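You operate a simulated robot arm through the tools that you are given. There is no shell and no other tool. Be economical: measure what you need, move in short steps, check, and stop when the job is done.

The job below is to be done with a simulated two-armed robot. You get a single attempt, and the scene is never put back.

Task
On the top of the steel stand, fold the flower cloth in half, so that its two long edges meet.

Only the result counts: the job must be done as asked and must still hold three seconds after the hand-in. Knocking over, shifting, dropping, spilling or breaking anything else fails it. Flat cloth is picked up by pressing the open fingertips on it (5 to 10 N) and closing them slowly along it; thin cloth reads only 2 to 8 mm in the jaws.

Robot
Two 7-joint arms with two-finger parallel grippers on one trunk, on a base that drives. Base frame: it is fixed to the floor where the robot stands at the start and does not move with it; the origin is under the middle of the robot, x ahead of it, y to its left, z up. Readings come in mm, degrees, newtons and seconds.
The left shoulder is at the start at [70, 163, 1145], the right one opposite. With the tool pointing down near the work surface each hand reaches from about 380 to 880 mm from the robot's upright axis, wherever it stands, measured 20 degrees to its own side. Places, roughly: flower cloth [600, 200, 800]; top of the steel stand [600, 200, 800]. Payload 3.43 kg a hand.
Tool frame (each hand has its own): the origin (TCP) lies between the finger pads and is the grasp point; the fingertips stand 34 mm ahead of it; z points along the fingers, y is the line along which they close. The gripper opens to 128 mm. The fingers are 24 mm wide and 12 mm thick; the gripper's body (48 by 130 mm) begins 96 mm behind the TCP.
Orientation is that of the tool frame in the base frame, as a unit quaternion [x, y, z, w]. With the fingers straight down and closing along the base's y, the tool's x points along the base's -x, its y along +y and its z along -z.

Tools
- The arms move only by the tool send_rows. It takes "left_commands", "right_commands" or both (then of equal length, played together; a hand with none holds still); each is a list of rows, each a list of 7 numbers: the shift along the base's x, y, z in mm, then the turn, a rotation vector about the base's x, y, z in degrees, then the opening in per cent of the stroke, from 0 (shut) to 100 (fully open). In form: [[dx, dy, dz, rx, ry, rz, fingers], ...]. A call has 1 to 12 rows; each row is the pose to reach, as a shift and turn from the pose commanded when the call began. Each row takes 0.2 s and may step no farther than 50 mm and 8.6 degrees from the row before; otherwise, or with a gripper value out of range, the whole call is refused. Where a pose cannot be reached the arm comes as near as it can. A force on the tool above 40 N (or 10 N above the force at the start of the call, whichever is more), or a blocked arm, ends the call early, and 0.2 s more pass. The fingers move at their own pace (about 153 mm/s each) and stop on an object; they squeeze with about 23 N. The grip force told is the motor's: it shows also when the fingers shut on nothing. Time passes only in rows, and 0.2 s behind the last, so rows that repeat a pose let the fingers close. The reply holds the time, the measured pose of the TCP, the force on the tool along the base axes, the opening and the grip force, in the units named above and with some noise, with the torque about the TCP (base axes, N m) and any sound that the robot's microphone picked up, and new pictures: "views" is both (left out), scene, wrist or none (wrist: the cameras of the hands that moved).
- Cameras (640 x 400 px; columns grow to the right, rows downward): "scene" is now at [132.2, 13.2, 1368.1]; the picture's right is [0.14, -0.99, -0.00], its down [-0.75, -0.10, -0.65] and it looks along [0.65, 0.09, -0.76] (base axes); focal length 273 px, centre (320, 200). "left" rides on the left gripper at [76, 11, -160] in its tool frame; the picture's right is [-0.15, 0.99, 0.00], its down [-0.88, -0.13, -0.46] and it looks along [-0.45, -0.07, 0.89] (tool axes); focal length 234 px, centre (320, 200). "right" rides on the right gripper at [76, -11, -160] in its tool frame; the picture's right is [0.15, 0.99, 0.00], its down [-0.88, 0.13, -0.46] and it looks along [-0.45, 0.07, 0.89] (tool axes); focal length 234 px, centre (320, 200). There is no depth. A picture from a camera that has moved, and an enlarged one, comes with that camera's place and axes in the base frame and with its lens. The place of the scene camera against the robot may be out by one fixed shift of up to 18 mm in any direction.
- lift_body(by): slides the trunk up (or, below 0, down) by that many mm; the arms and the scene camera ride with it, the base frame stays. It gives what a move gives, with no picture.
- drive_base(legs): drives the robot by 1 to 6 legs, each [ahead, left, turn to the left] in mm, mm and degrees, along the robot's own axes; the way and the turn of a leg run together, so that a leg with both is an arc; at most 1500 mm and 180 degrees a leg. The arms and the cameras ride along, it lands a little off, and it stops where it bumps. It gives what a move gives, and a new picture of the scene camera.
- pan_tilt(pan, tilt): turns the head with the scene camera to pan (to the left, within 86 degrees either way) and tilt (down, from -29 to 69), counted from straight ahead of the robot. It gives what a move gives, and a new picture of the scene camera.
- enlarge(camera, box): a new picture of the part [left, top, right, bottom] of that camera's present view, enlarged. No time passes.
- sign_off(): hands the job in; it is judged then, once.

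Work in short steps. Places have to be worked out from the pictures, the camera data and where the tool is seen: move nearer, look again, correct. Check each grasp and each placing, and mend what went wrong. You have 120 turns and 260 pictures in all, those below and enlarged ones among them. Open the grippers and draw the arms clear of the work before you hand the job in, unless the task says otherwise; then end with one line.

The tools are called after "Request:" by a JSON object that holds its "op" and its "data". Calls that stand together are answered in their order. send_rows: Moves the arms, as the interface text tells. Its arguments: {"type":"object","properties":{"left_commands":{"type":"array","items":{"type":"array","items":{"type":"number"}}},"right_commands":{"type":"array","items":{"type":"array","items":{"type":"number"}}},"views":{"type":"string","enum":["both","scene","wrist","none"]}},"required":[]} The other tools are called the same way: lift_body (by) slides the trunk up or down; drive_base (legs) drives the base; pan_tilt (pan, tilt) turns the head that bears the scene camera; enlarge (camera, box) takes an enlarged picture of a part of a camera's view; sign_off () hands the job in.

At the start:

```text
time: 0.0
left_position: [612.3, 383.1, 986.3]
left_orientation: [0.0, 1.0, 0.0, 0.001]
left_force: [0.0, 0.3, -0.7]
left_moment: [0.02, 0.04, -0.02]
left_gripper_width: 128.0
left_finger_force: 0.0
right_position: [510.6, -99.6, 1044.4]
right_orientation: [-0.001, 1.0, 0.0, 0.0]
right_force: [-1.0, -1.0, 0.5]
right_moment: [0.0, 0.03, -0.05]
right_gripper_width: 128.1
right_finger_force: 0.1
trunk travel left (down, up): [-625.0, 315.0]
robot x, y, heading: [-0.6, 0.8, 0.2]
head pan, tilt: [8.0, 49.1]
```

scene: 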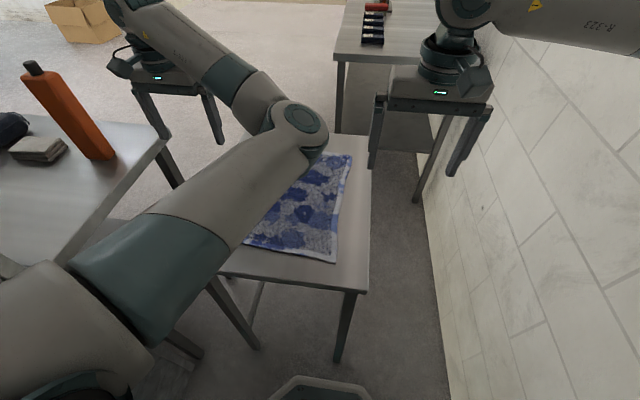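
right: 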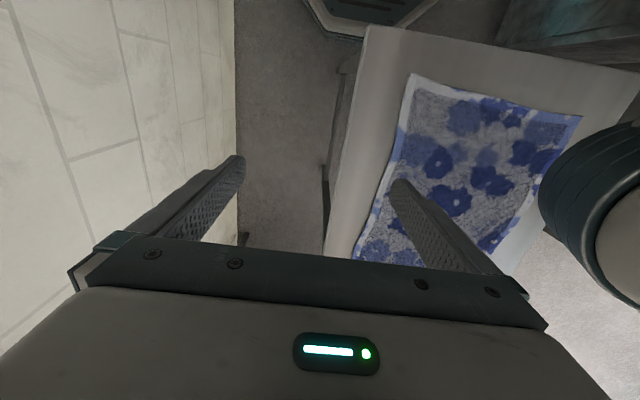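
left: 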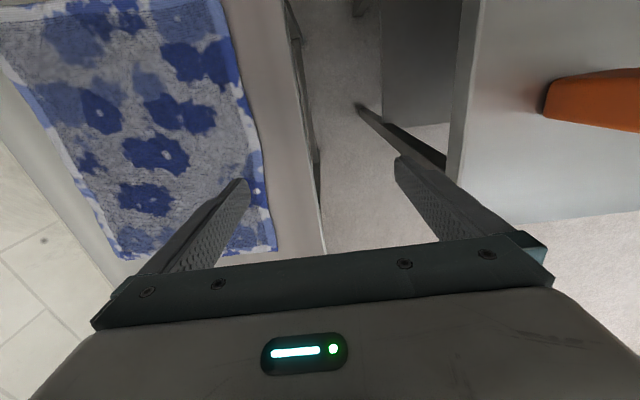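

The cloth's corners work out at about (406,28), (423,321), (802,268) and (769,-28), with the long edges roughly along x. I plan to lift the right long edge, right hand far and left hand near, and lay it on the left edge. First I drive a little left and ahead for reach.

Request:
{"op": "drive_base", "data": {"legs": [[0, 150, 0], [30, 0, 0]]}}

```text
time: 1.8
left_position: [638.8, 531.3, 988.3]
left_orientation: [-0.001, 1.0, 0.0, 0.001]
left_force: [-0.5, -0.1, 0.5]
left_moment: [0.0, -0.03, -0.01]
left_gripper_width: 128.0
left_finger_force: 0.1
right_position: [539.3, 49.3, 1045.5]
right_orientation: [-0.001, 1.0, 0.001, 0.001]
right_force: [-0.5, 0.4, 0.6]
right_moment: [-0.02, -0.05, -0.01]
right_gripper_width: 128.1
right_finger_force: 0.1
trunk travel left (down, up): [-625.0, 315.0]
robot x, y, heading: [29.0, 146.1, 0.2]
head pan, tilt: [8.0, 49.1]
camera scene: at [158.7, 161.5, 1368.5], right [0.14, -0.99, 0.0], down [-0.75, -0.11, -0.66], along [0.65, 0.09, -0.75], focal length 273 px, centre (320, 200)
```

scene: 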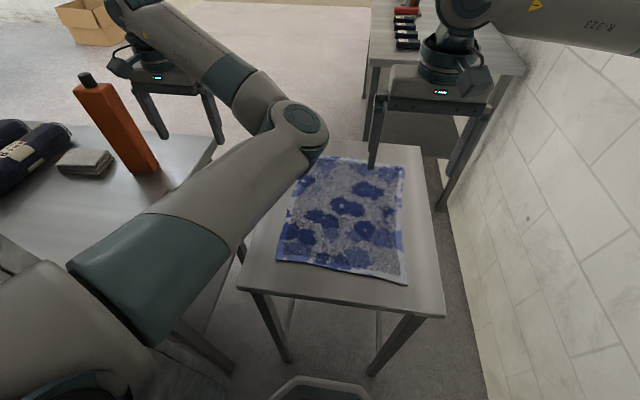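

The scene view suggests the right edge is near y≈0. I take the right wrist camera's view from here for a better estimate.

Request:
{"op": "enlarge", "data": {"camera": "right", "box": [0, 0, 640, 400]}}

Request:
{"op": "enlarge", "data": {"camera": "left", "box": [0, 0, 640, 400]}}

```text
1.00 times, centred on (320, 200) of right (not enlarged: the box is as wide or as high as the picture)
camera zoom: at [462.6, 38.2, 1206.7], right [-0.15, 0.99, 0.0], down [0.88, 0.13, 0.46], along [0.45, 0.07, -0.89], focal length 234 px, centre (320, 200)
```

zoom: 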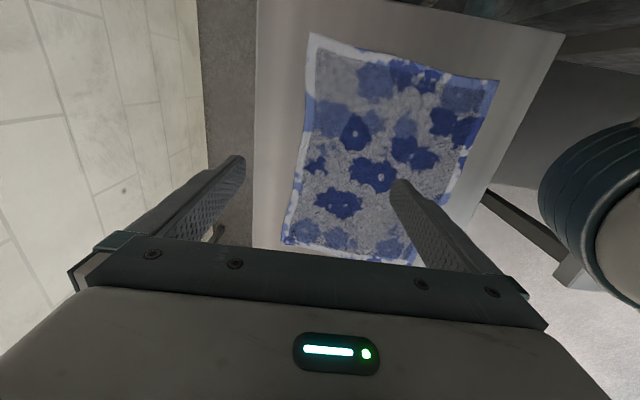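

```text
1.00 times, centred on (320, 200) of left (not enlarged: the box is as wide or as high as the picture)
camera zoom: at [563.6, 542.4, 1148.3], right [0.14, 0.99, 0.0], down [0.88, -0.13, 0.46], along [0.45, -0.07, -0.89], focal length 234 px, centre (320, 200)
```

zoom: 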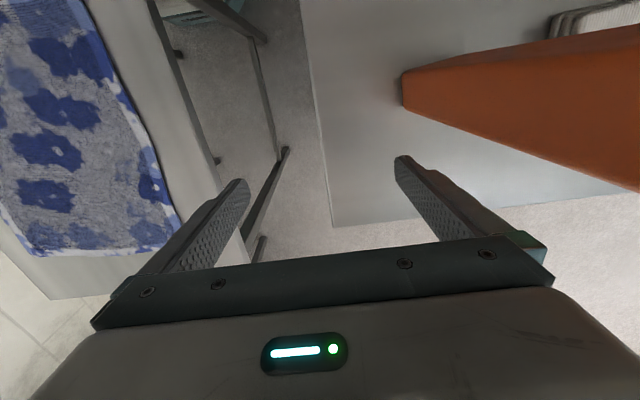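

Estimated corners at z=800: near (408,16) and (424,311), far (784,7) and (801,309). I move the right hand above the far part of the right edge and see how the arms lie.

Request:
{"op": "send_rows", "data": {"right_commands": [[40, -7, 0, 0, 0, 0, 100], [80, -14, -10, 0, 0, 0, 80], [120, -21, -20, 0, 0, 0, 60], [160, -28, -30, 0, 0, 0, 45], [200, -34, -45, 0, 0, 0, 45], [200, -34, -45, 0, 0, 0, 45]]}}

```text
time: 3.2
left_position: [639.7, 532.0, 986.2]
left_orientation: [0.0, 1.0, -0.001, 0.0]
left_force: [0.6, 0.3, 0.4]
left_moment: [-0.01, -0.02, 0.01]
left_gripper_width: 127.6
left_finger_force: 0.1
right_position: [738.6, 15.5, 1001.9]
right_orientation: [0.0, 1.0, 0.0, 0.002]
right_force: [0.2, 0.0, -0.1]
right_moment: [0.03, 0.01, -0.03]
right_gripper_width: 57.7
right_finger_force: 0.0
trunk travel left (down, up): [-625.0, 315.0]
robot x, y, heading: [31.1, 147.9, 0.2]
head pan, tilt: [8.0, 49.1]
camera scene: at [160.1, 162.1, 1368.2], right [0.14, -0.99, 0.0], down [-0.75, -0.11, -0.66], along [0.65, 0.09, -0.76], focal length 273 px, centre (320, 200)
camera right: at [662.4, 4.4, 1163.2], right [-0.15, 0.99, 0.0], down [0.88, 0.13, 0.46], along [0.45, 0.07, -0.89], focal length 234 px, centre (320, 200)
```

scene: 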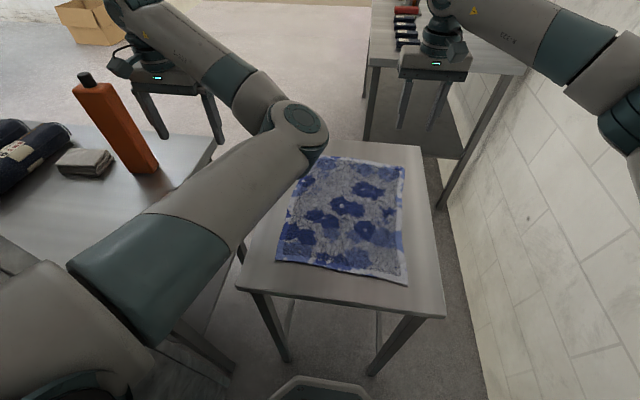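
right: 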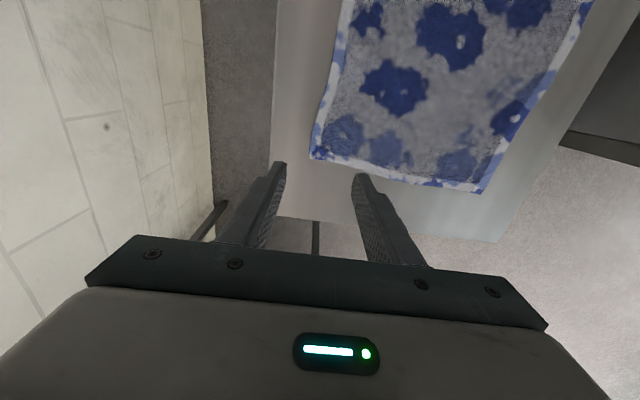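

The right arm's elbow lies out to the right, so the arms should clear each other. I will pinch with the fingers closing along x, so the pinch sits right at the edge, so I turn both tools +90° about z in the air while bringing the left hand over.

Request:
{"op": "send_rows", "data": {"right_commands": [[0, 0, 0, 0, 0, 8.2, 45], [0, 0, 0, 0, 0, 16.4, 45], [0, 0, 0, 0, 0, 24.6, 45], [0, 0, 0, 0, 0, 32.8, 45], [0, 0, 0, 0, 0, 41, 45], [0, 0, 0, 0, 0, 49.2, 45], [0, 0, 0, 0, 0, 57.4, 45], [0, 0, 0, 0, 0, 65.6, 45], [0, 0, 0, 0, 0, 73.8, 45], [0, 0, 0, 0, 0, 82, 45], [0, 0, 0, 0, 0, 90, 45], [0, 0, 0, 0, 0, 90, 45]], "left_commands": [[-15, -25, 3, 0, 0, 8.2, 45], [-30, -50, 6, 0, 0, 16.4, 45], [-45, -75, 9, 0, 0, 24.6, 45], [-60, -100, 12, 0, 0, 32.8, 45], [-75, -125, 15, 0, 0, 41, 45], [-90, -150, 18, 0, 0, 49.2, 45], [-105, -175, 21, 0, 0, 57.4, 45], [-120, -200, 24, 0, 0, 65.6, 45], [-135, -225, 27, 0, 0, 73.8, 45], [-150, -250, 30, 0, 0, 82, 45], [-165, -275, 33, 0, 0, 90, 45], [-165, -275, 33, 0, 0, 90, 45]]}}

```text
time: 5.8
left_position: [652.8, 506.8, 934.1]
left_orientation: [-0.692, 0.722, -0.001, 0.002]
left_force: [0.4, 0.7, 0.1]
left_moment: [0.0, -0.03, 0.01]
left_gripper_width: 57.5
left_finger_force: 0.0
left hand out of reach, approached as far as the arm can: row 1, 2, 3, 4, 5, 6, 7, 8, 9, 10, 11, 12
right_position: [535.7, 77.6, 968.5]
right_orientation: [-0.66, 0.75, -0.027, 0.021]
right_force: [-0.1, 0.5, -0.3]
right_moment: [-0.02, -0.02, 0.02]
right_gripper_width: 57.8
right_finger_force: 0.2
right hand out of reach, approached as far as the arm can: row 6, 7, 8, 9, 10, 11, 12
trunk travel left (down, up): [-625.0, 315.0]
robot x, y, heading: [30.5, 149.4, 0.0]
head pan, tilt: [8.0, 49.1]
camera scene: at [158.9, 163.6, 1368.1], right [0.14, -0.99, 0.0], down [-0.75, -0.11, -0.66], along [0.65, 0.09, -0.76], focal length 273 px, centre (320, 200)
camera right: at [526.1, 1.9, 1130.0], right [-1.0, -0.02, -0.07], down [-0.05, 0.9, 0.44], along [0.05, 0.44, -0.89], focal length 234 px, centre (320, 200)
camera left: at [639.5, 430.5, 1094.1], right [-0.98, 0.19, 0.0], down [0.17, 0.87, 0.46], along [0.09, 0.45, -0.89], focal length 234 px, centre (320, 200)
```

scene: 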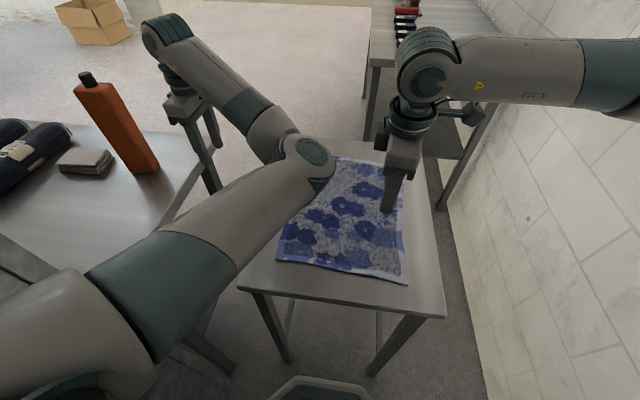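
right: 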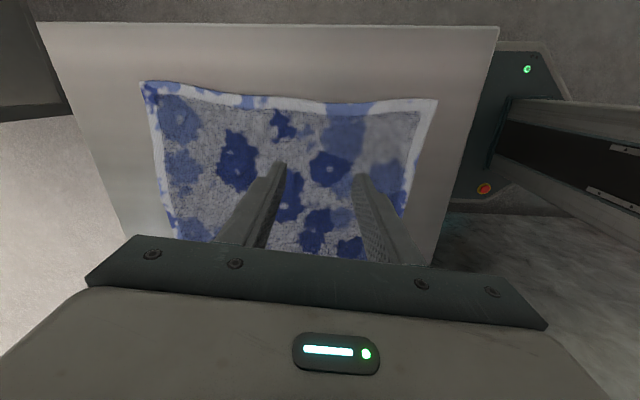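
left: 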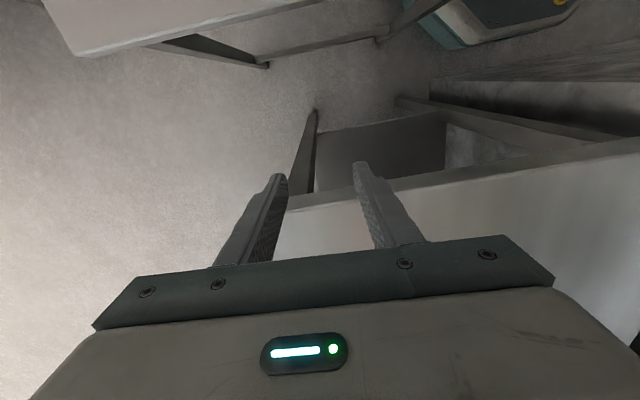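

Turning that way drives both arms to their limits. I turn both tools back by 90° and check that the poses recover.

Request:
{"op": "send_rows", "data": {"right_commands": [[0, 0, 0, 0, 0, -8.2, 45], [0, 0, 0, 0, 0, -16.4, 45], [0, 0, 0, 0, 0, -24.6, 45], [0, 0, 0, 0, 0, -32.8, 45], [0, 0, 0, 0, 0, -41, 45], [0, 0, 0, 0, 0, -49.2, 45], [0, 0, 0, 0, 0, -57.4, 45], [0, 0, 0, 0, 0, -65.6, 45], [0, 0, 0, 0, 0, -73.8, 45], [0, 0, 0, 0, 0, -82, 45], [0, 0, 0, 0, 0, -90, 45], [0, 0, 0, 0, 0, -90, 45]], "left_commands": [[0, 0, 0, 0, 0, -8.2, 45], [0, 0, 0, 0, 0, -16.4, 45], [0, 0, 0, 0, 0, -24.6, 45], [0, 0, 0, 0, 0, -32.8, 45], [0, 0, 0, 0, 0, -41, 45], [0, 0, 0, 0, 0, -49.2, 45], [0, 0, 0, 0, 0, -57.4, 45], [0, 0, 0, 0, 0, -65.6, 45], [0, 0, 0, 0, 0, -73.8, 45], [0, 0, 0, 0, 0, -82, 45], [0, 0, 0, 0, 0, -90, 45], [0, 0, 0, 0, 0, -90, 45]], "views": "scene"}}

```text
time: 8.4
left_position: [654.7, 505.3, 939.3]
left_orientation: [0.0, 1.0, -0.001, 0.0]
left_force: [0.4, 0.2, -0.1]
left_moment: [0.0, -0.02, -0.05]
left_gripper_width: 57.6
left_finger_force: 0.1
right_position: [531.4, 73.4, 963.3]
right_orientation: [0.064, 0.997, -0.033, -0.005]
right_force: [-0.3, 0.8, -0.4]
right_moment: [0.0, -0.02, -0.01]
right_gripper_width: 57.5
right_finger_force: 0.0
trunk travel left (down, up): [-625.0, 315.0]
robot x, y, heading: [30.3, 148.8, -0.0]
head pan, tilt: [8.0, 49.1]
camera scene: at [161.1, 162.5, 1368.1], right [0.14, -0.99, 0.0], down [-0.75, -0.11, -0.65], along [0.65, 0.09, -0.76], focal length 273 px, centre (320, 200)
```

scene: 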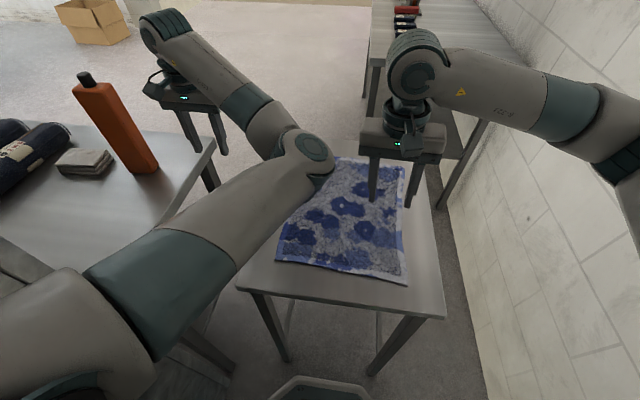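

The poses recovered. Now I try the other direction for the right tool (−82° about z) and move the left hand toward (490,240) with no turn.

Request:
{"op": "send_rows", "data": {"right_commands": [[0, 0, 0, 0, 0, -8.2, 45], [0, 0, 0, 0, 0, -16.4, 45], [0, 0, 0, 0, 0, -24.6, 45], [0, 0, 0, 0, 0, -32.8, 45], [0, 0, 0, 0, 0, -41, 45], [0, 0, 0, 0, 0, -49.2, 45], [0, 0, 0, 0, 0, -57.4, 45], [0, 0, 0, 0, 0, -65.6, 45], [0, 0, 0, 0, 0, -73.8, 45], [0, 0, 0, 0, 0, -82, 45]], "left_commands": [[-16, -27, 7, 0, 0, 0, 45], [-32, -54, 14, 0, 0, 0, 45], [-48, -81, 21, 0, 0, 0, 45], [-64, -108, 28, 0, 0, 0, 45], [-80, -135, 35, 0, 0, 0, 45], [-96, -162, 42, 0, 0, 0, 45], [-112, -189, 49, 0, 0, 0, 45], [-128, -216, 56, 0, 0, 0, 45], [-144, -243, 63, 0, 0, 0, 45], [-160, -270, 70, 0, 0, 0, 45]], "views": "scene"}}

```text
time: 10.6
left_position: [668.0, 501.7, 974.9]
left_orientation: [-0.001, 1.0, -0.001, -0.001]
left_force: [-0.1, 0.2, 0.6]
left_moment: [0.0, 0.03, -0.02]
left_gripper_width: 57.6
left_finger_force: 0.1
left hand out of reach, approached as far as the arm can: row 1, 2, 3, 4, 5, 6, 7, 8, 9, 10
right_position: [530.7, 72.8, 962.2]
right_orientation: [0.703, 0.71, -0.021, -0.026]
right_force: [0.0, -1.1, 0.5]
right_moment: [0.01, 0.04, 0.02]
right_gripper_width: 57.8
right_finger_force: 0.0
trunk travel left (down, up): [-625.0, 315.0]
robot x, y, heading: [29.3, 150.2, -0.3]
head pan, tilt: [8.0, 49.1]
camera scene: at [160.9, 162.2, 1368.1], right [0.14, -0.99, 0.0], down [-0.75, -0.11, -0.65], along [0.65, 0.09, -0.76], focal length 273 px, centre (320, 200)
```

scene: 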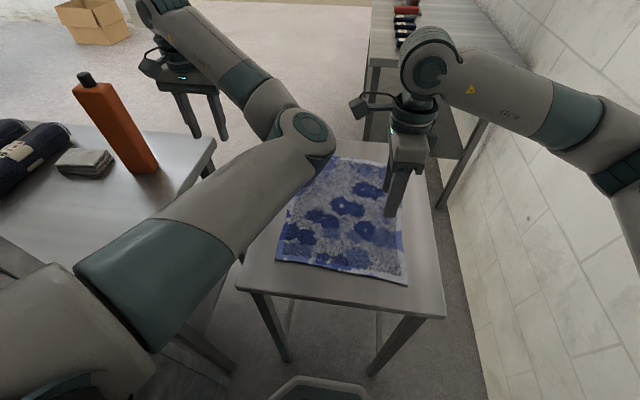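

The right hand turns well to −90°, while the left elbow is folded inward and cannot come closer. I will do the fold with the right hand, so I lift the left arm out of the way and run the right hand out toward the far grasp spot.

Request:
{"op": "send_rows", "data": {"left_commands": [[0, 10, 25, 0, 0, 0, 45], [0, 20, 50, 0, 0, 0, 45], [0, 30, 75, 0, 0, 0, 45], [0, 40, 100, 0, 0, 0, 45], [0, 50, 130, 0, 0, 0, 45], [0, 60, 160, 0, 0, 0, 45], [0, 70, 190, 0, 0, 0, 45], [0, 80, 220, 0, 0, 0, 45]], "right_commands": [[25, -7, 0, 2, 0, 0, 40], [50, -14, 0, 3.5, 0, 0, 40], [75, -21, 0, 3.5, 0, 0, 40], [100, -28, 0, 3.5, 0, 0, 40], [125, -35, 0, 3.5, 0, 0, 40], [150, -42, 0, 3.5, 0, 0, 40], [175, -50, 0, 3.5, 0, 0, 40], [195, -56, 0, 3.5, 0, 0, 40]]}}

```text
time: 12.4
left_position: [659.4, 578.5, 1188.5]
left_orientation: [-0.001, 1.0, 0.001, 0.0]
left_force: [-0.6, 0.3, -0.5]
left_moment: [-0.01, -0.02, 0.04]
left_gripper_width: 57.7
left_finger_force: 0.2
right_position: [725.8, 16.1, 963.0]
right_orientation: [0.701, 0.712, -0.001, -0.046]
right_force: [0.6, -0.9, 0.3]
right_moment: [-0.03, 0.01, -0.02]
right_gripper_width: 51.2
right_finger_force: 0.1
trunk travel left (down, up): [-625.0, 315.0]
robot x, y, heading: [27.9, 149.3, -0.0]
head pan, tilt: [8.0, 49.1]
camera scene: at [160.3, 163.1, 1368.1], right [0.14, -0.99, 0.0], down [-0.75, -0.11, -0.65], along [0.65, 0.09, -0.76], focal length 273 px, centre (320, 200)
camera right: at [724.7, 81.3, 1129.3], right [0.99, 0.16, -0.06], down [0.17, -0.91, 0.39], along [0.01, -0.39, -0.92], focal length 234 px, centre (320, 200)
camera left: at [584.4, 589.4, 1348.9], right [0.14, 0.99, 0.0], down [0.88, -0.13, 0.46], along [0.45, -0.07, -0.89], focal length 234 px, centre (320, 200)
```

scene: 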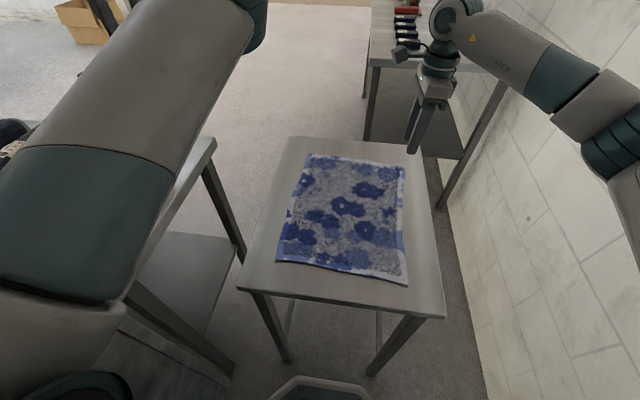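
right: 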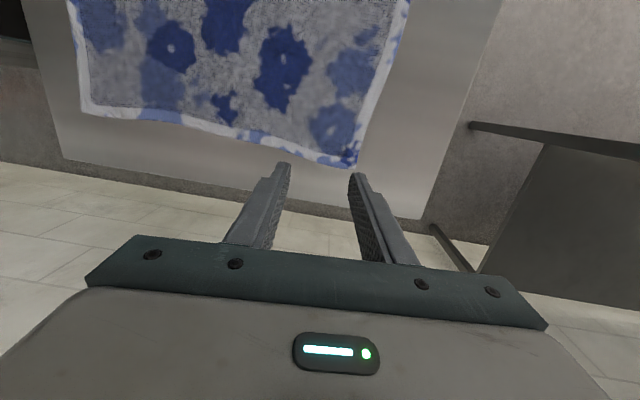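
left: 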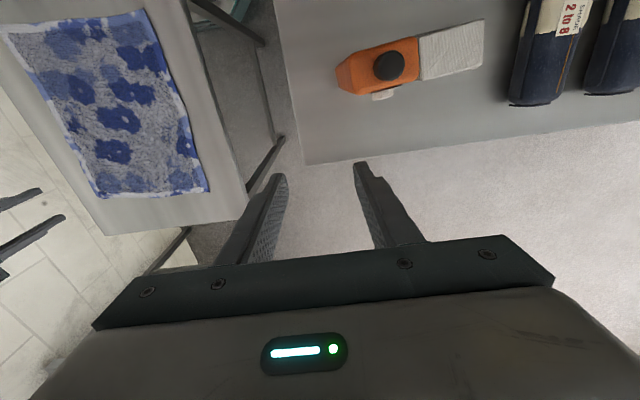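

The cloth is now fully visible, with the far-right corner near (765,8) and the near-right near (405,16). With the left arm raised, I test whether its hand can now come in over the near part.

Request:
{"op": "send_rows", "data": {"left_commands": [[-15, -35, 0, 0, 0, 0, 45], [-30, -70, 0, 0, 0, 0, 45], [-45, -105, 0, 0, 0, 0, 45], [-60, -140, 0, 0, 0, 0, 45], [-75, -175, 0, 0, 0, 0, 45], [-90, -210, 0, 0, 0, 0, 45], [-105, -245, 0, 0, 0, 0, 45], [-120, -280, 0, 0, 0, 0, 45], [-135, -315, 0, 0, 0, 0, 45]], "views": "scene"}}

```text
time: 14.4
left_position: [639.0, 496.2, 1224.5]
left_orientation: [-0.001, 1.0, 0.0, 0.0]
left_force: [-0.3, 0.3, 0.3]
left_moment: [0.06, -0.01, 0.03]
left_gripper_width: 57.6
left_finger_force: 0.1
left hand out of reach, approached as far as the arm can: row 2, 3, 4, 5, 6, 7, 8, 9
right_position: [727.1, 16.0, 962.7]
right_orientation: [0.701, 0.711, -0.001, -0.046]
right_force: [0.1, -0.1, 0.4]
right_moment: [0.03, -0.01, 0.0]
right_gripper_width: 51.3
right_finger_force: 0.1
trunk travel left (down, up): [-625.0, 315.0]
robot x, y, heading: [28.5, 147.8, 0.0]
head pan, tilt: [8.0, 49.1]
camera scene: at [160.3, 161.5, 1368.1], right [0.14, -0.99, 0.0], down [-0.75, -0.11, -0.66], along [0.65, 0.09, -0.76], focal length 273 px, centre (320, 200)
```

scene: 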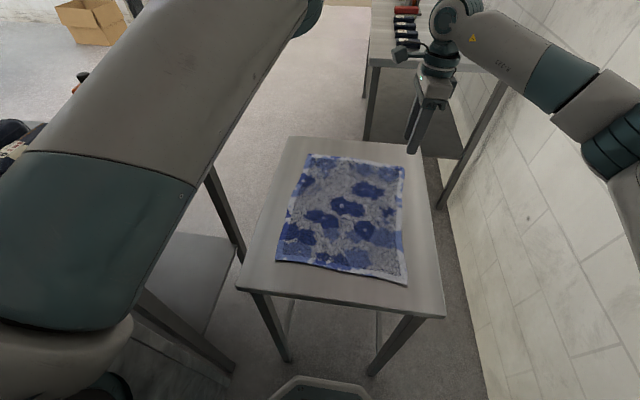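

The left arm stays limited, so I go with the right hand alone. I level the right tool, narrow the fingers, and come down to about 880 over the far part of the edge for a closer look.

Request:
{"op": "send_rows", "data": {"right_commands": [[0, 0, -20, 0, -2, 0, 30], [0, 0, -45, 0, -3.8, 0, 30], [0, 0, -65, 0, -3.8, 0, 30], [0, 0, -82, 0, -3.8, 0, 30]], "left_commands": [[0, 20, 0, 0, 0, 0, 45], [0, 40, 0, 0, 0, 0, 45], [0, 60, 0, 0, 0, 0, 45], [0, 80, 0, 0, 0, 0, 45]], "views": "both"}}

```text
time: 15.4
left_position: [648.7, 575.6, 1224.3]
left_orientation: [-0.001, 1.0, -0.001, 0.0]
left_force: [0.5, -0.2, 0.9]
left_moment: [0.0, 0.0, 0.02]
left_gripper_width: 57.7
left_finger_force: 0.2
right_position: [726.3, 16.6, 879.9]
right_orientation: [0.701, 0.712, 0.022, -0.023]
right_force: [0.2, 0.1, 0.2]
right_moment: [-0.01, 0.02, 0.0]
right_gripper_width: 38.5
right_finger_force: 0.0
trunk travel left (down, up): [-625.0, 315.0]
robot x, y, heading: [27.0, 152.6, 0.2]
head pan, tilt: [8.0, 49.1]
camera scene: at [161.5, 163.5, 1368.0], right [0.14, -0.99, 0.0], down [-0.75, -0.11, -0.65], along [0.65, 0.09, -0.76], focal length 273 px, centre (320, 200)
camera right: at [714.1, 82.2, 1045.6], right [0.99, 0.16, 0.01], down [0.14, -0.91, 0.4], along [0.07, -0.39, -0.92], focal length 234 px, centre (320, 200)
camera left: at [573.4, 586.5, 1384.9], right [0.14, 0.99, 0.0], down [0.88, -0.13, 0.46], along [0.45, -0.07, -0.89], focal length 234 px, centre (320, 200)
```

scene: 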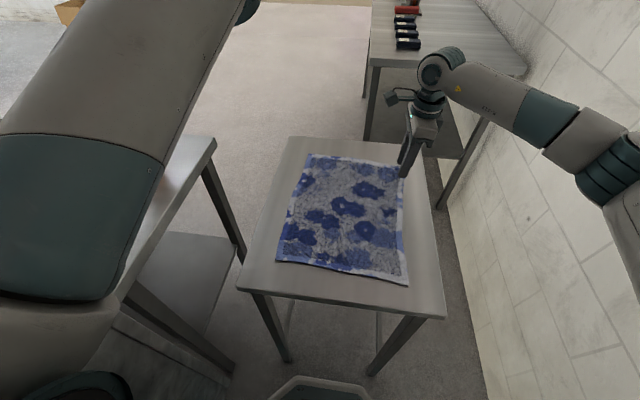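
right: 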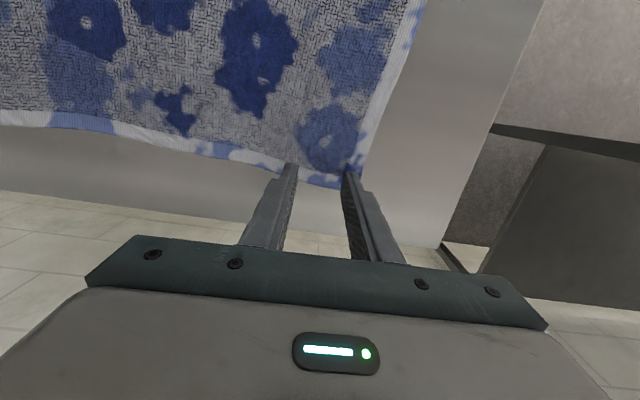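
left: 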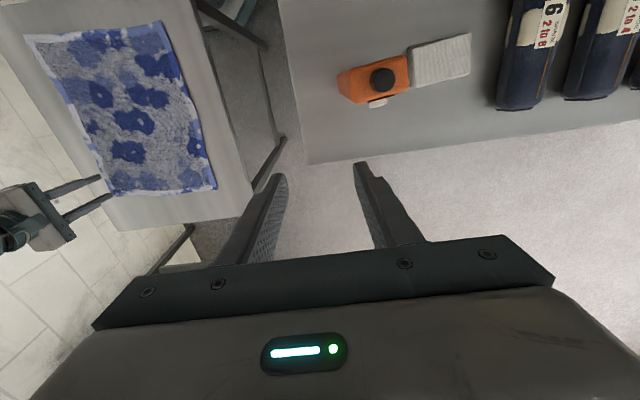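

The corner sits near (750,5) and the edge near y≈6–10 here. I shift to (714,10) and creep down, watching the force.

Request:
{"op": "send_rows", "data": {"right_commands": [[-6, -3, -4, 0, 0, 0, 30], [-12, -7, -8, 0, 0, 0, 30], [-12, -7, -11, 0, 0, 0, 30], [-12, -7, -14, 0, 0, 0, 30], [-12, -7, -17, 0, 0, 0, 30], [-12, -7, -20, 0, 0, 0, 30]], "views": "wrist"}}

```text
time: 16.8
left_position: [647.2, 574.8, 1225.0]
left_orientation: [-0.001, 1.0, -0.001, 0.0]
left_force: [0.6, 0.0, -0.4]
left_moment: [0.01, 0.02, -0.01]
left_gripper_width: 57.5
left_finger_force: 0.1
right_position: [714.1, 9.0, 861.1]
right_orientation: [0.701, 0.712, 0.022, -0.023]
right_force: [0.0, 0.0, -0.3]
right_moment: [0.02, 0.01, -0.01]
right_gripper_width: 38.4
right_finger_force: 0.1
trunk travel left (down, up): [-625.0, 315.0]
robot x, y, heading: [24.9, 146.8, 0.4]
head pan, tilt: [8.0, 49.1]
camera right: at [702.7, 74.0, 1025.8], right [0.99, 0.16, 0.01], down [0.14, -0.91, 0.4], along [0.07, -0.39, -0.92], focal length 234 px, centre (320, 200)
```

right: 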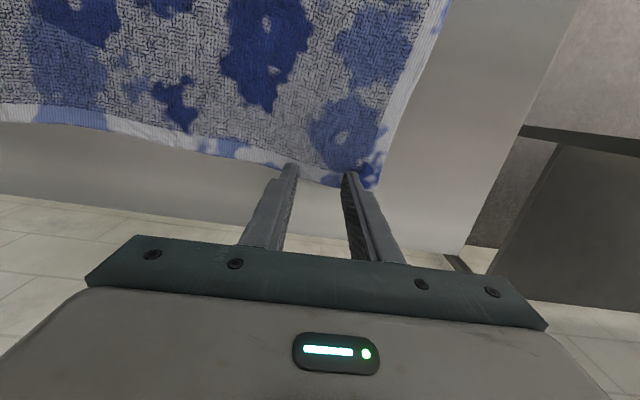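

No contact yet at a tip height of about 827. I continue down in small steps.

Request:
{"op": "send_rows", "data": {"right_commands": [[0, 0, -3, 0, 0, 0, 30], [0, 0, -6, 0, 0, 0, 30], [0, 0, -9, 0, 0, 0, 30], [0, 0, -12, 0, 0, 0, 30]], "views": "none"}}

```text
time: 17.9
left_position: [647.0, 573.7, 1225.5]
left_orientation: [0.0, 1.0, 0.001, 0.002]
left_force: [0.6, 0.4, 0.1]
left_moment: [-0.02, 0.05, -0.02]
left_gripper_width: 57.6
left_finger_force: 0.1
right_position: [718.6, 11.3, 857.2]
right_orientation: [0.702, 0.711, 0.029, -0.02]
right_force: [-4.7, -1.1, 21.0]
right_moment: [0.04, 0.24, 0.03]
right_gripper_width: 38.1
right_finger_force: 0.0
trunk travel left (down, up): [-625.0, 315.0]
robot x, y, heading: [27.5, 149.9, 0.1]
head pan, tilt: [8.0, 49.1]
stopped in row 4 (right hand): the force on the tool passed its limit at 41 N (the readings are from after the stop); the commanded pose is now the measured one
```

Contact is at TCP z≈858, so the surface is near 823. I ease up about 1 mm to reduce the force and read it.

Request:
{"op": "send_rows", "data": {"right_commands": [[-3, -1, 1, 0, 0, 0, 30], [-3, -1, 1, 0, 0, 0, 30]], "views": "wrist"}}

```text
time: 18.5
left_position: [645.4, 575.7, 1226.3]
left_orientation: [-0.001, 1.0, 0.0, 0.001]
left_force: [-0.2, 0.1, -0.1]
left_moment: [0.01, 0.0, 0.0]
left_gripper_width: 57.9
left_finger_force: 0.0
right_position: [715.4, 8.7, 855.3]
right_orientation: [0.702, 0.712, 0.028, -0.019]
right_force: [2.8, 1.3, 21.0]
right_moment: [0.1, -0.09, -0.02]
right_gripper_width: 38.0
right_finger_force: 0.1
trunk travel left (down, up): [-625.0, 315.0]
robot x, y, heading: [26.8, 151.3, -0.2]
head pan, tilt: [8.0, 49.1]
camera right: at [699.6, 73.6, 1022.2], right [0.99, 0.16, 0.02], down [0.14, -0.91, 0.4], along [0.08, -0.39, -0.92], focal length 234 px, centre (320, 200)
```

right: 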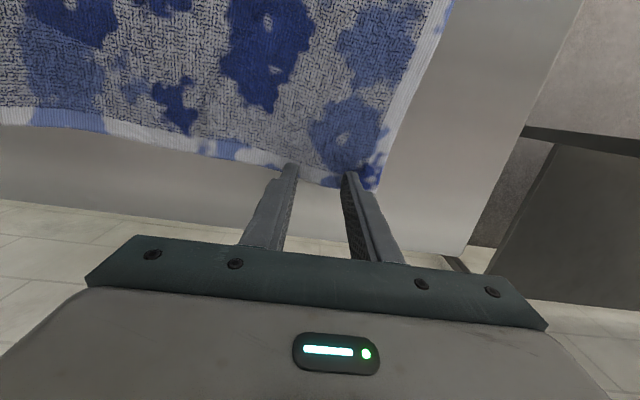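

The force is still 21 N. I raise a further 1.5 mm and then close slowly.

Request:
{"op": "send_rows", "data": {"right_commands": [[0, 0, 1, 0, 0, 0, 30], [0, 0, 1.5, 0, 0, 0, 30]], "views": "none"}}

```text
time: 19.1
left_position: [646.4, 574.5, 1226.4]
left_orientation: [-0.001, 1.0, 0.0, 0.001]
left_force: [-0.1, 0.8, -0.3]
left_moment: [-0.01, 0.0, 0.01]
left_gripper_width: 57.6
left_finger_force: 0.0
right_position: [714.4, 9.0, 856.5]
right_orientation: [0.701, 0.713, 0.026, -0.02]
right_force: [2.2, 2.4, 17.0]
right_moment: [0.13, -0.11, 0.03]
right_gripper_width: 37.9
right_finger_force: 0.1
trunk travel left (down, up): [-625.0, 315.0]
robot x, y, heading: [27.9, 153.0, -0.0]
head pan, tilt: [8.0, 49.1]
```

The stiffness is about 3 N per mm, so I raise 2.5 mm more to reach roughly 9 N and close slowly in the same call.

Request:
{"op": "send_rows", "data": {"right_commands": [[0, 0, 2.5, 0, 0, 0, 30], [0, 0, 2.5, 0, 0, 0, 27], [0, 0, 2.5, 0, 0, 0, 24], [0, 0, 2.5, 0, 0, 0, 21], [0, 0, 2.5, 0, 0, 0, 18], [0, 0, 2.5, 0, 0, 0, 15], [0, 0, 2.5, 0, 0, 0, 12], [0, 0, 2.5, 0, 0, 0, 9], [0, 0, 2.5, 0, 0, 0, 6], [0, 0, 2.5, 0, 0, 0, 3], [0, 0, 2.5, 0, 0, 0, 0], [0, 0, 2.5, 0, 0, 0, 0]], "views": "wrist"}}

```text
time: 21.7
left_position: [647.6, 573.9, 1225.3]
left_orientation: [-0.001, 1.0, 0.0, 0.0]
left_force: [0.7, -0.3, 0.6]
left_moment: [0.01, 0.01, -0.05]
left_gripper_width: 57.6
left_finger_force: 0.1
right_position: [715.7, 8.6, 858.9]
right_orientation: [0.702, 0.712, 0.026, -0.021]
right_force: [-0.1, 0.4, 1.1]
right_moment: [-0.01, -0.02, -0.04]
right_gripper_width: 6.9
right_finger_force: 23.2
trunk travel left (down, up): [-625.0, 315.0]
robot x, y, heading: [29.1, 148.8, 0.1]
head pan, tilt: [8.0, 49.1]
camera right: at [700.8, 72.8, 1023.9], right [0.99, 0.16, 0.02], down [0.14, -0.91, 0.4], along [0.08, -0.39, -0.92], focal length 234 px, centre (320, 200)
```

right: 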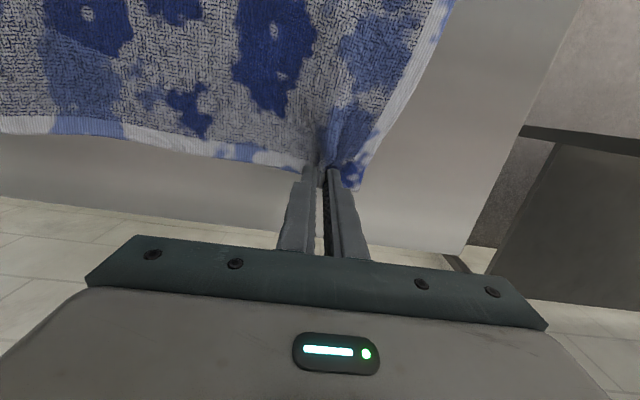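

The pinch works (6.9 mm), but with one hand a corner grasp cannot carry the whole edge across, because the near corner would be dragged. I release here and regrasp at the middle of the right edge (x≈588), and will tidy the corners afterwards.

Request:
{"op": "send_rows", "data": {"right_commands": [[0, 0, 0, 0, 0, 0, 10], [0, 0, 0, 0, 0, 0, 20], [0, 0, 0, 0, 0, 0, 30], [0, 0, 10, 0, 0, 0, 30], [0, 0, 30, 0, 0, 0, 30], [-30, 2, 35, 0, 0, 0, 30], [-65, 4, 35, 0, 0, 0, 30], [-100, 6, 30, 0, 0, 0, 30], [-128, 8, 25, 0, 0, 0, 30], [-128, 8, 18, 0, 0, 0, 30], [-128, 8, 14, 0, 0, 0, 30]]}}

```text
time: 24.1
left_position: [647.6, 575.4, 1226.5]
left_orientation: [-0.001, 1.0, -0.001, 0.0]
left_force: [-1.1, -0.3, -0.3]
left_moment: [-0.02, 0.04, 0.03]
left_gripper_width: 57.4
left_finger_force: 0.2
right_position: [586.7, 16.2, 871.5]
right_orientation: [0.702, 0.711, 0.028, -0.021]
right_force: [0.2, 0.1, -0.3]
right_moment: [0.0, -0.02, -0.02]
right_gripper_width: 38.3
right_finger_force: 0.1
trunk travel left (down, up): [-625.0, 315.0]
robot x, y, heading: [28.1, 149.9, 0.3]
head pan, tilt: [8.0, 49.1]
camera scene: at [161.0, 162.3, 1368.1], right [0.14, -0.99, 0.0], down [-0.75, -0.11, -0.65], along [0.65, 0.09, -0.76], focal length 273 px, centre (320, 200)
camera right: at [573.3, 80.7, 1037.2], right [0.99, 0.16, 0.02], down [0.14, -0.91, 0.4], along [0.08, -0.39, -0.92], focal length 234 px, centre (320, 200)
```

scene: 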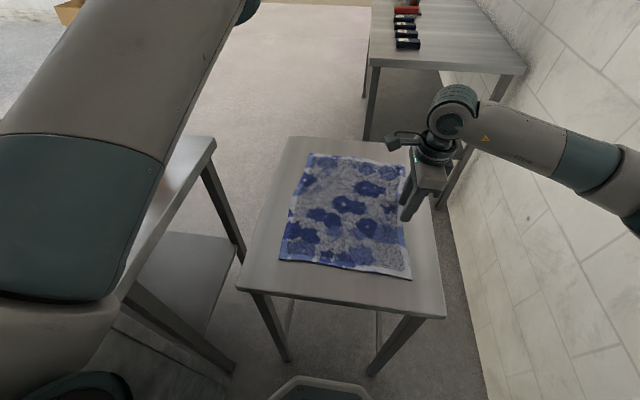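
right: 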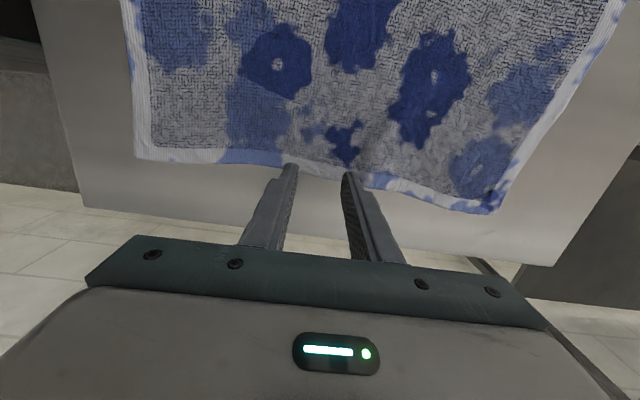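

The edge's middle is at about (590,18) and the corners are at (421,7) and (770,3). I shift slightly inward and press down to light contact.

Request:
{"op": "send_rows", "data": {"right_commands": [[6, 4, -4, 0, 0, 0, 30], [6, 4, -8, 0, 0, 0, 30], [6, 4, -10, 0, 0, 0, 30], [6, 4, -12, 0, 0, 0, 30]], "views": "none"}}

```text
time: 25.1
left_position: [647.0, 574.6, 1224.2]
left_orientation: [-0.001, 1.0, 0.0, 0.001]
left_force: [-0.2, 0.3, 0.2]
left_moment: [-0.03, -0.02, -0.01]
left_gripper_width: 57.5
left_finger_force: 0.1
right_position: [593.3, 19.9, 859.5]
right_orientation: [0.701, 0.713, 0.027, -0.021]
right_force: [0.0, -0.6, 0.3]
right_moment: [0.01, 0.02, -0.02]
right_gripper_width: 38.4
right_finger_force: 0.1
trunk travel left (down, up): [-625.0, 315.0]
robot x, y, heading: [26.0, 150.7, -0.1]
head pan, tilt: [8.0, 49.1]
```

Not quite in contact yet. I step down about 2 mm.

Request:
{"op": "send_rows", "data": {"right_commands": [[0, 0, -1, 0, 0, 0, 30], [0, 0, -2, 0, 0, 0, 30], [0, 0, -2, 0, 0, 0, 30]], "views": "none"}}

```text
time: 25.9
left_position: [647.6, 574.4, 1225.5]
left_orientation: [-0.001, 1.0, 0.0, -0.001]
left_force: [0.5, -0.1, 0.1]
left_moment: [0.02, 0.01, 0.0]
left_gripper_width: 57.7
left_finger_force: 0.1
right_position: [592.4, 19.5, 859.7]
right_orientation: [0.702, 0.711, 0.027, -0.021]
right_force: [0.7, -0.9, 1.3]
right_moment: [0.0, 0.0, 0.01]
right_gripper_width: 38.5
right_finger_force: 0.0
trunk travel left (down, up): [-625.0, 315.0]
robot x, y, heading: [30.4, 148.5, 0.2]
head pan, tilt: [8.0, 49.1]
```

The reading is 1.3 N, so contact is just starting. I press 2 mm further and close slowly.

Request:
{"op": "send_rows", "data": {"right_commands": [[0, 0, -1, 0, 0, 0, 30], [0, 0, -2, 0, 0, 0, 27], [0, 0, -2, 0, 0, 0, 24], [0, 0, -2, 0, 0, 0, 21], [0, 0, -2, 0, 0, 0, 18], [0, 0, -2, 0, 0, 0, 15], [0, 0, -2, 0, 0, 0, 12], [0, 0, -2, 0, 0, 0, 9], [0, 0, -2, 0, 0, 0, 6], [0, 0, -2, 0, 0, 0, 3], [0, 0, -2, 0, 0, 0, 0], [0, 0, -2, 0, 0, 0, 0]], "views": "wrist"}}

```text
time: 28.5
left_position: [646.3, 573.4, 1224.9]
left_orientation: [-0.001, 1.0, 0.001, 0.0]
left_force: [0.2, -0.2, -0.1]
left_moment: [0.01, 0.01, -0.03]
left_gripper_width: 57.6
left_finger_force: 0.0
right_position: [590.9, 21.0, 856.0]
right_orientation: [0.702, 0.712, 0.027, -0.021]
right_force: [-0.7, 0.8, 10.9]
right_moment: [0.01, 0.02, 0.02]
right_gripper_width: 4.5
right_finger_force: 23.2
trunk travel left (down, up): [-625.0, 315.0]
robot x, y, heading: [30.2, 147.5, 0.1]
head pan, tilt: [8.0, 49.1]
camera right: at [578.0, 85.1, 1023.0], right [0.99, 0.16, 0.02], down [0.14, -0.91, 0.4], along [0.08, -0.39, -0.92], focal length 234 px, centre (320, 200)
```

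right: 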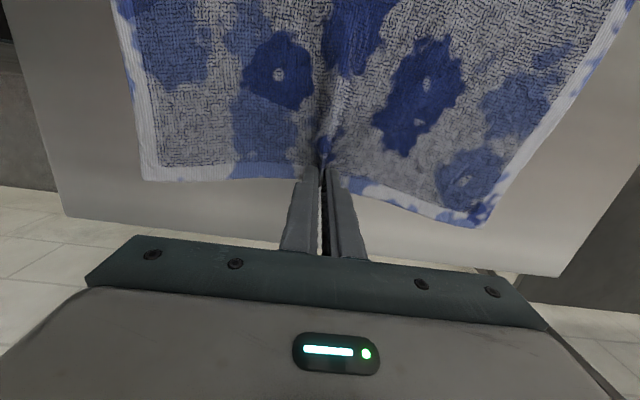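

The mid-edge is grasped (4.5 mm). I lift it in an arc to above the midline, tilting the tool progressively.

Request:
{"op": "send_rows", "data": {"right_commands": [[0, 0, 15, 0, 0, 0, 0], [0, 3, 35, 0, 0, 0, 0], [0, 10, 55, -3, 0, 0, 0], [1, 22, 72, -6, 0, 0, 0], [2, 36, 87, -9, 0, 0, 0], [3, 52, 99, -12, 0, 0, 0], [4, 70, 108, -15, 0, 0, 0], [4, 88, 114, -18, 0, 0, 0], [5, 106, 118, -21, 0, 0, 0], [5, 125, 120, -24, 0, 0, 0]]}}

```text
time: 30.7
left_position: [647.4, 576.1, 1224.2]
left_orientation: [0.0, 1.0, -0.001, -0.001]
left_force: [-0.2, 0.3, 0.3]
left_moment: [-0.03, 0.01, 0.0]
left_gripper_width: 57.7
left_finger_force: 0.0
right_position: [597.7, 148.0, 976.0]
right_orientation: [0.691, 0.701, -0.123, 0.125]
right_force: [0.7, 0.5, 0.0]
right_moment: [0.0, -0.05, 0.04]
right_gripper_width: 4.8
right_finger_force: 22.7
trunk travel left (down, up): [-625.0, 315.0]
robot x, y, heading: [26.1, 146.7, 0.2]
head pan, tilt: [8.0, 49.1]
camera scene: at [160.9, 164.0, 1368.0], right [0.14, -0.99, 0.0], down [-0.75, -0.11, -0.65], along [0.65, 0.09, -0.76], focal length 273 px, centre (320, 200)
camera right: at [584.0, 272.9, 1101.3], right [0.99, 0.15, -0.05], down [0.14, -0.67, 0.73], along [0.08, -0.73, -0.68], focal length 234 px, centre (320, 200)
```

scene: 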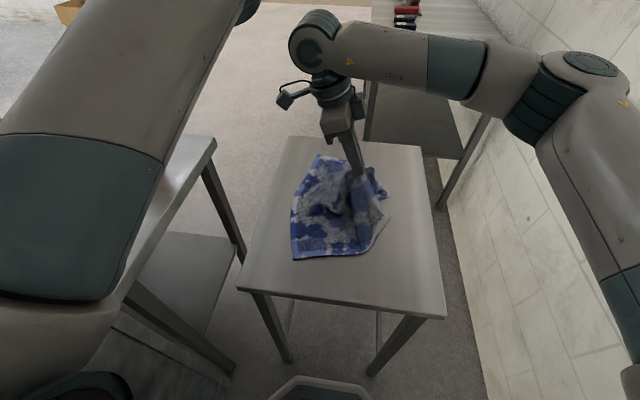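
right: 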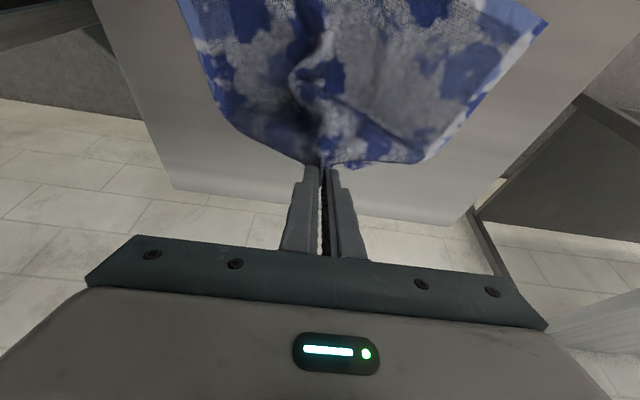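

The cloth is soft and its ends drape toward the middle, but it lifted cleanly. I carry on over and down toward the left edge, tilting further.

Request:
{"op": "send_rows", "data": {"right_commands": [[0, 20, 0, -3, 0, 0, 0], [0, 40, -4, -6, 0, 0, 0], [1, 58, -10, -9, 0, 0, 0], [2, 76, -18, -12, 0, 0, 0], [3, 92, -28, -15, 0, 0, 0], [3, 106, -40, -18, 0, 0, 0], [4, 118, -54, -21, 0, 0, 0], [4, 128, -68, -24, 0, 0, 0], [5, 136, -82, -25, 0, 0, 0], [5, 142, -94, -25, 0, 0, 0], [5, 146, -103, -25, 0, 0, 0]]}}

```text
time: 33.1
left_position: [647.6, 574.3, 1225.6]
left_orientation: [-0.001, 1.0, 0.0, 0.0]
left_force: [-0.5, 0.4, -1.0]
left_moment: [0.02, -0.02, 0.02]
left_gripper_width: 57.4
left_finger_force: 0.2
right_position: [591.6, 247.8, 876.1]
right_orientation: [0.647, 0.659, -0.27, 0.271]
right_force: [0.2, -0.8, 0.2]
right_moment: [0.03, 0.02, 0.01]
right_gripper_width: 4.4
right_finger_force: 23.4
right hand out of reach, approached as far as the arm can: row 8, 9, 10, 11
trunk travel left (down, up): [-625.0, 315.0]
robot x, y, heading: [27.7, 148.3, 0.1]
head pan, tilt: [8.0, 49.1]
camera scene: at [161.2, 162.5, 1368.1], right [0.14, -0.99, 0.0], down [-0.75, -0.11, -0.65], along [0.65, 0.09, -0.76], focal length 273 px, centre (320, 200)
camera right: at [577.5, 412.1, 936.9], right [0.99, 0.12, -0.11], down [0.14, -0.3, 0.94], along [0.08, -0.95, -0.31], focal length 234 px, centre (320, 200)
```

scene: 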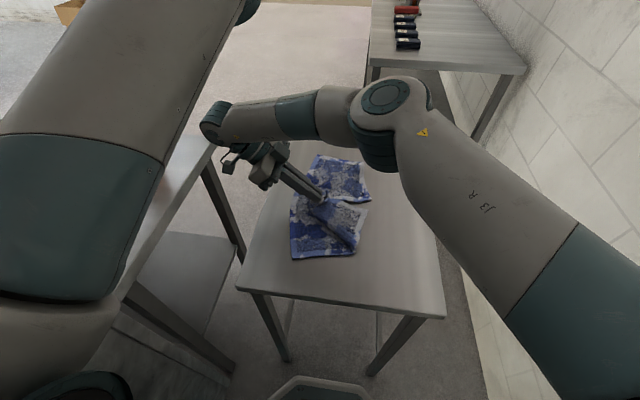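
right: 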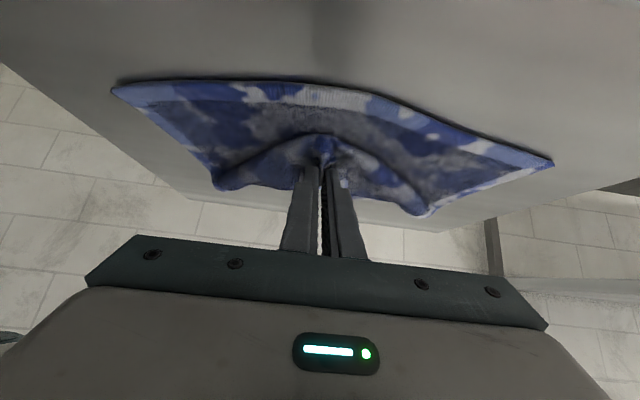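

The arm ran out of reach at y≈248 with the tilt at about 45°. I drive the base 45 mm to the left to carry the edge the rest of the way; there is ample room beside the other table.

Request:
{"op": "drive_base", "data": {"legs": [[0, 47, 0]]}}

Request:
{"op": "enlarge", "data": {"camera": "right", "box": [0, 0, 640, 400]}}

```text
time: 34.0
left_position: [646.6, 621.8, 1225.1]
left_orientation: [-0.001, 1.0, 0.0, 0.0]
left_force: [0.3, 0.3, 0.1]
left_moment: [-0.02, -0.04, -0.01]
left_gripper_width: 57.8
left_finger_force: 0.0
right_position: [592.0, 293.5, 876.8]
right_orientation: [0.647, 0.659, -0.27, 0.271]
right_force: [-0.9, 1.0, 0.3]
right_moment: [0.0, -0.02, 0.02]
right_gripper_width: 4.3
right_finger_force: 22.9
trunk travel left (down, up): [-625.0, 315.0]
robot x, y, heading: [28.1, 199.2, -0.1]
head pan, tilt: [8.0, 49.1]
camera scene: at [160.7, 209.9, 1368.1], right [0.14, -0.99, 0.0], down [-0.75, -0.11, -0.65], along [0.65, 0.09, -0.76], focal length 273 px, centre (320, 200)
```

scene: 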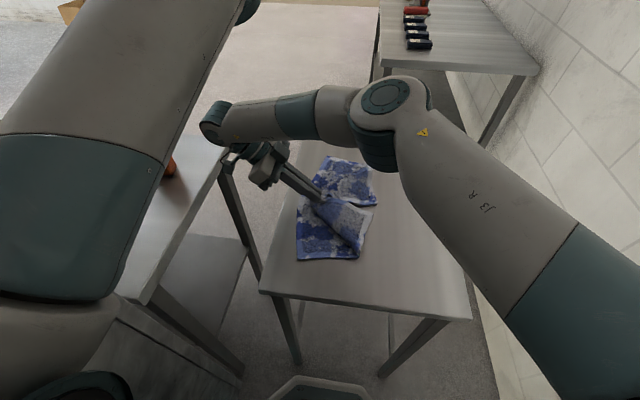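

```text
1.00 times, centred on (320, 200) of right (not enlarged: the box is as wide or as high as the picture)
camera zoom: at [577.1, 459.4, 937.2], right [0.99, 0.12, -0.11], down [0.14, -0.3, 0.94], along [0.08, -0.95, -0.31], focal length 234 px, centre (320, 200)
```

zoom: 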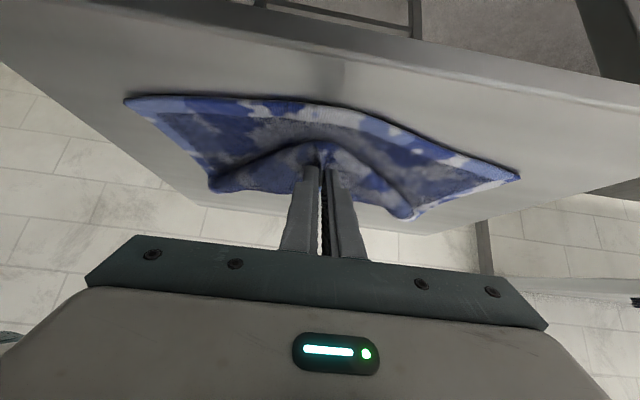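

The carry dragged the bottom layer slightly and the carried mid-edge lies a little short of the lower edge. I lower it, release, and back off along the fingers to look.

Request:
{"op": "send_rows", "data": {"right_commands": [[0, 0, -5, 0, 0, 0, 0], [0, 0, -10, 0, 0, 0, 0], [0, 0, -15, 0, 0, 0, 0], [0, 0, -15, 0, 0, 0, 10], [0, 0, -15, 0, 0, 0, 20], [0, 0, -15, 0, 0, 0, 20], [0, 10, -5, 0, 0, 0, 20], [0, 30, 15, 0, 0, 0, 20], [0, 55, 40, 0, 0, 0, 20], [0, 75, 70, 0, 0, 0, 20], [0, 85, 110, 0, 0, 0, 20]]}}

```text
time: 36.4
left_position: [646.0, 620.0, 1225.7]
left_orientation: [-0.001, 1.0, 0.0, 0.002]
left_force: [-0.3, 0.4, 0.7]
left_moment: [0.02, -0.02, -0.02]
left_gripper_width: 57.7
left_finger_force: 0.0
right_position: [570.4, 298.8, 983.9]
right_orientation: [0.647, 0.66, -0.267, 0.271]
right_force: [-0.9, 0.2, -0.5]
right_moment: [0.05, -0.05, 0.01]
right_gripper_width: 25.8
right_finger_force: 0.2
right hand out of reach, approached as far as the arm can: row 7, 8, 9, 10, 11
trunk travel left (down, up): [-625.0, 315.0]
robot x, y, heading: [30.2, 194.2, 0.2]
head pan, tilt: [8.0, 49.1]
camera scene: at [159.4, 209.0, 1368.2], right [0.14, -0.99, 0.0], down [-0.75, -0.11, -0.66], along [0.65, 0.09, -0.76], focal length 273 px, centre (320, 200)
camera right: at [556.4, 464.1, 1045.8], right [0.99, 0.12, -0.11], down [0.14, -0.3, 0.94], along [0.08, -0.95, -0.32], focal length 234 px, centre (320, 200)
```

scene: 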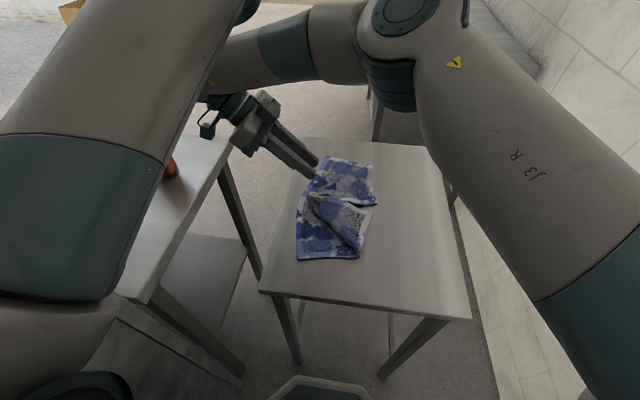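
right: 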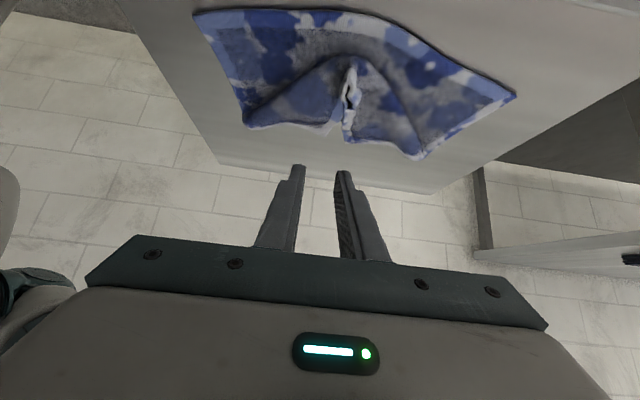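

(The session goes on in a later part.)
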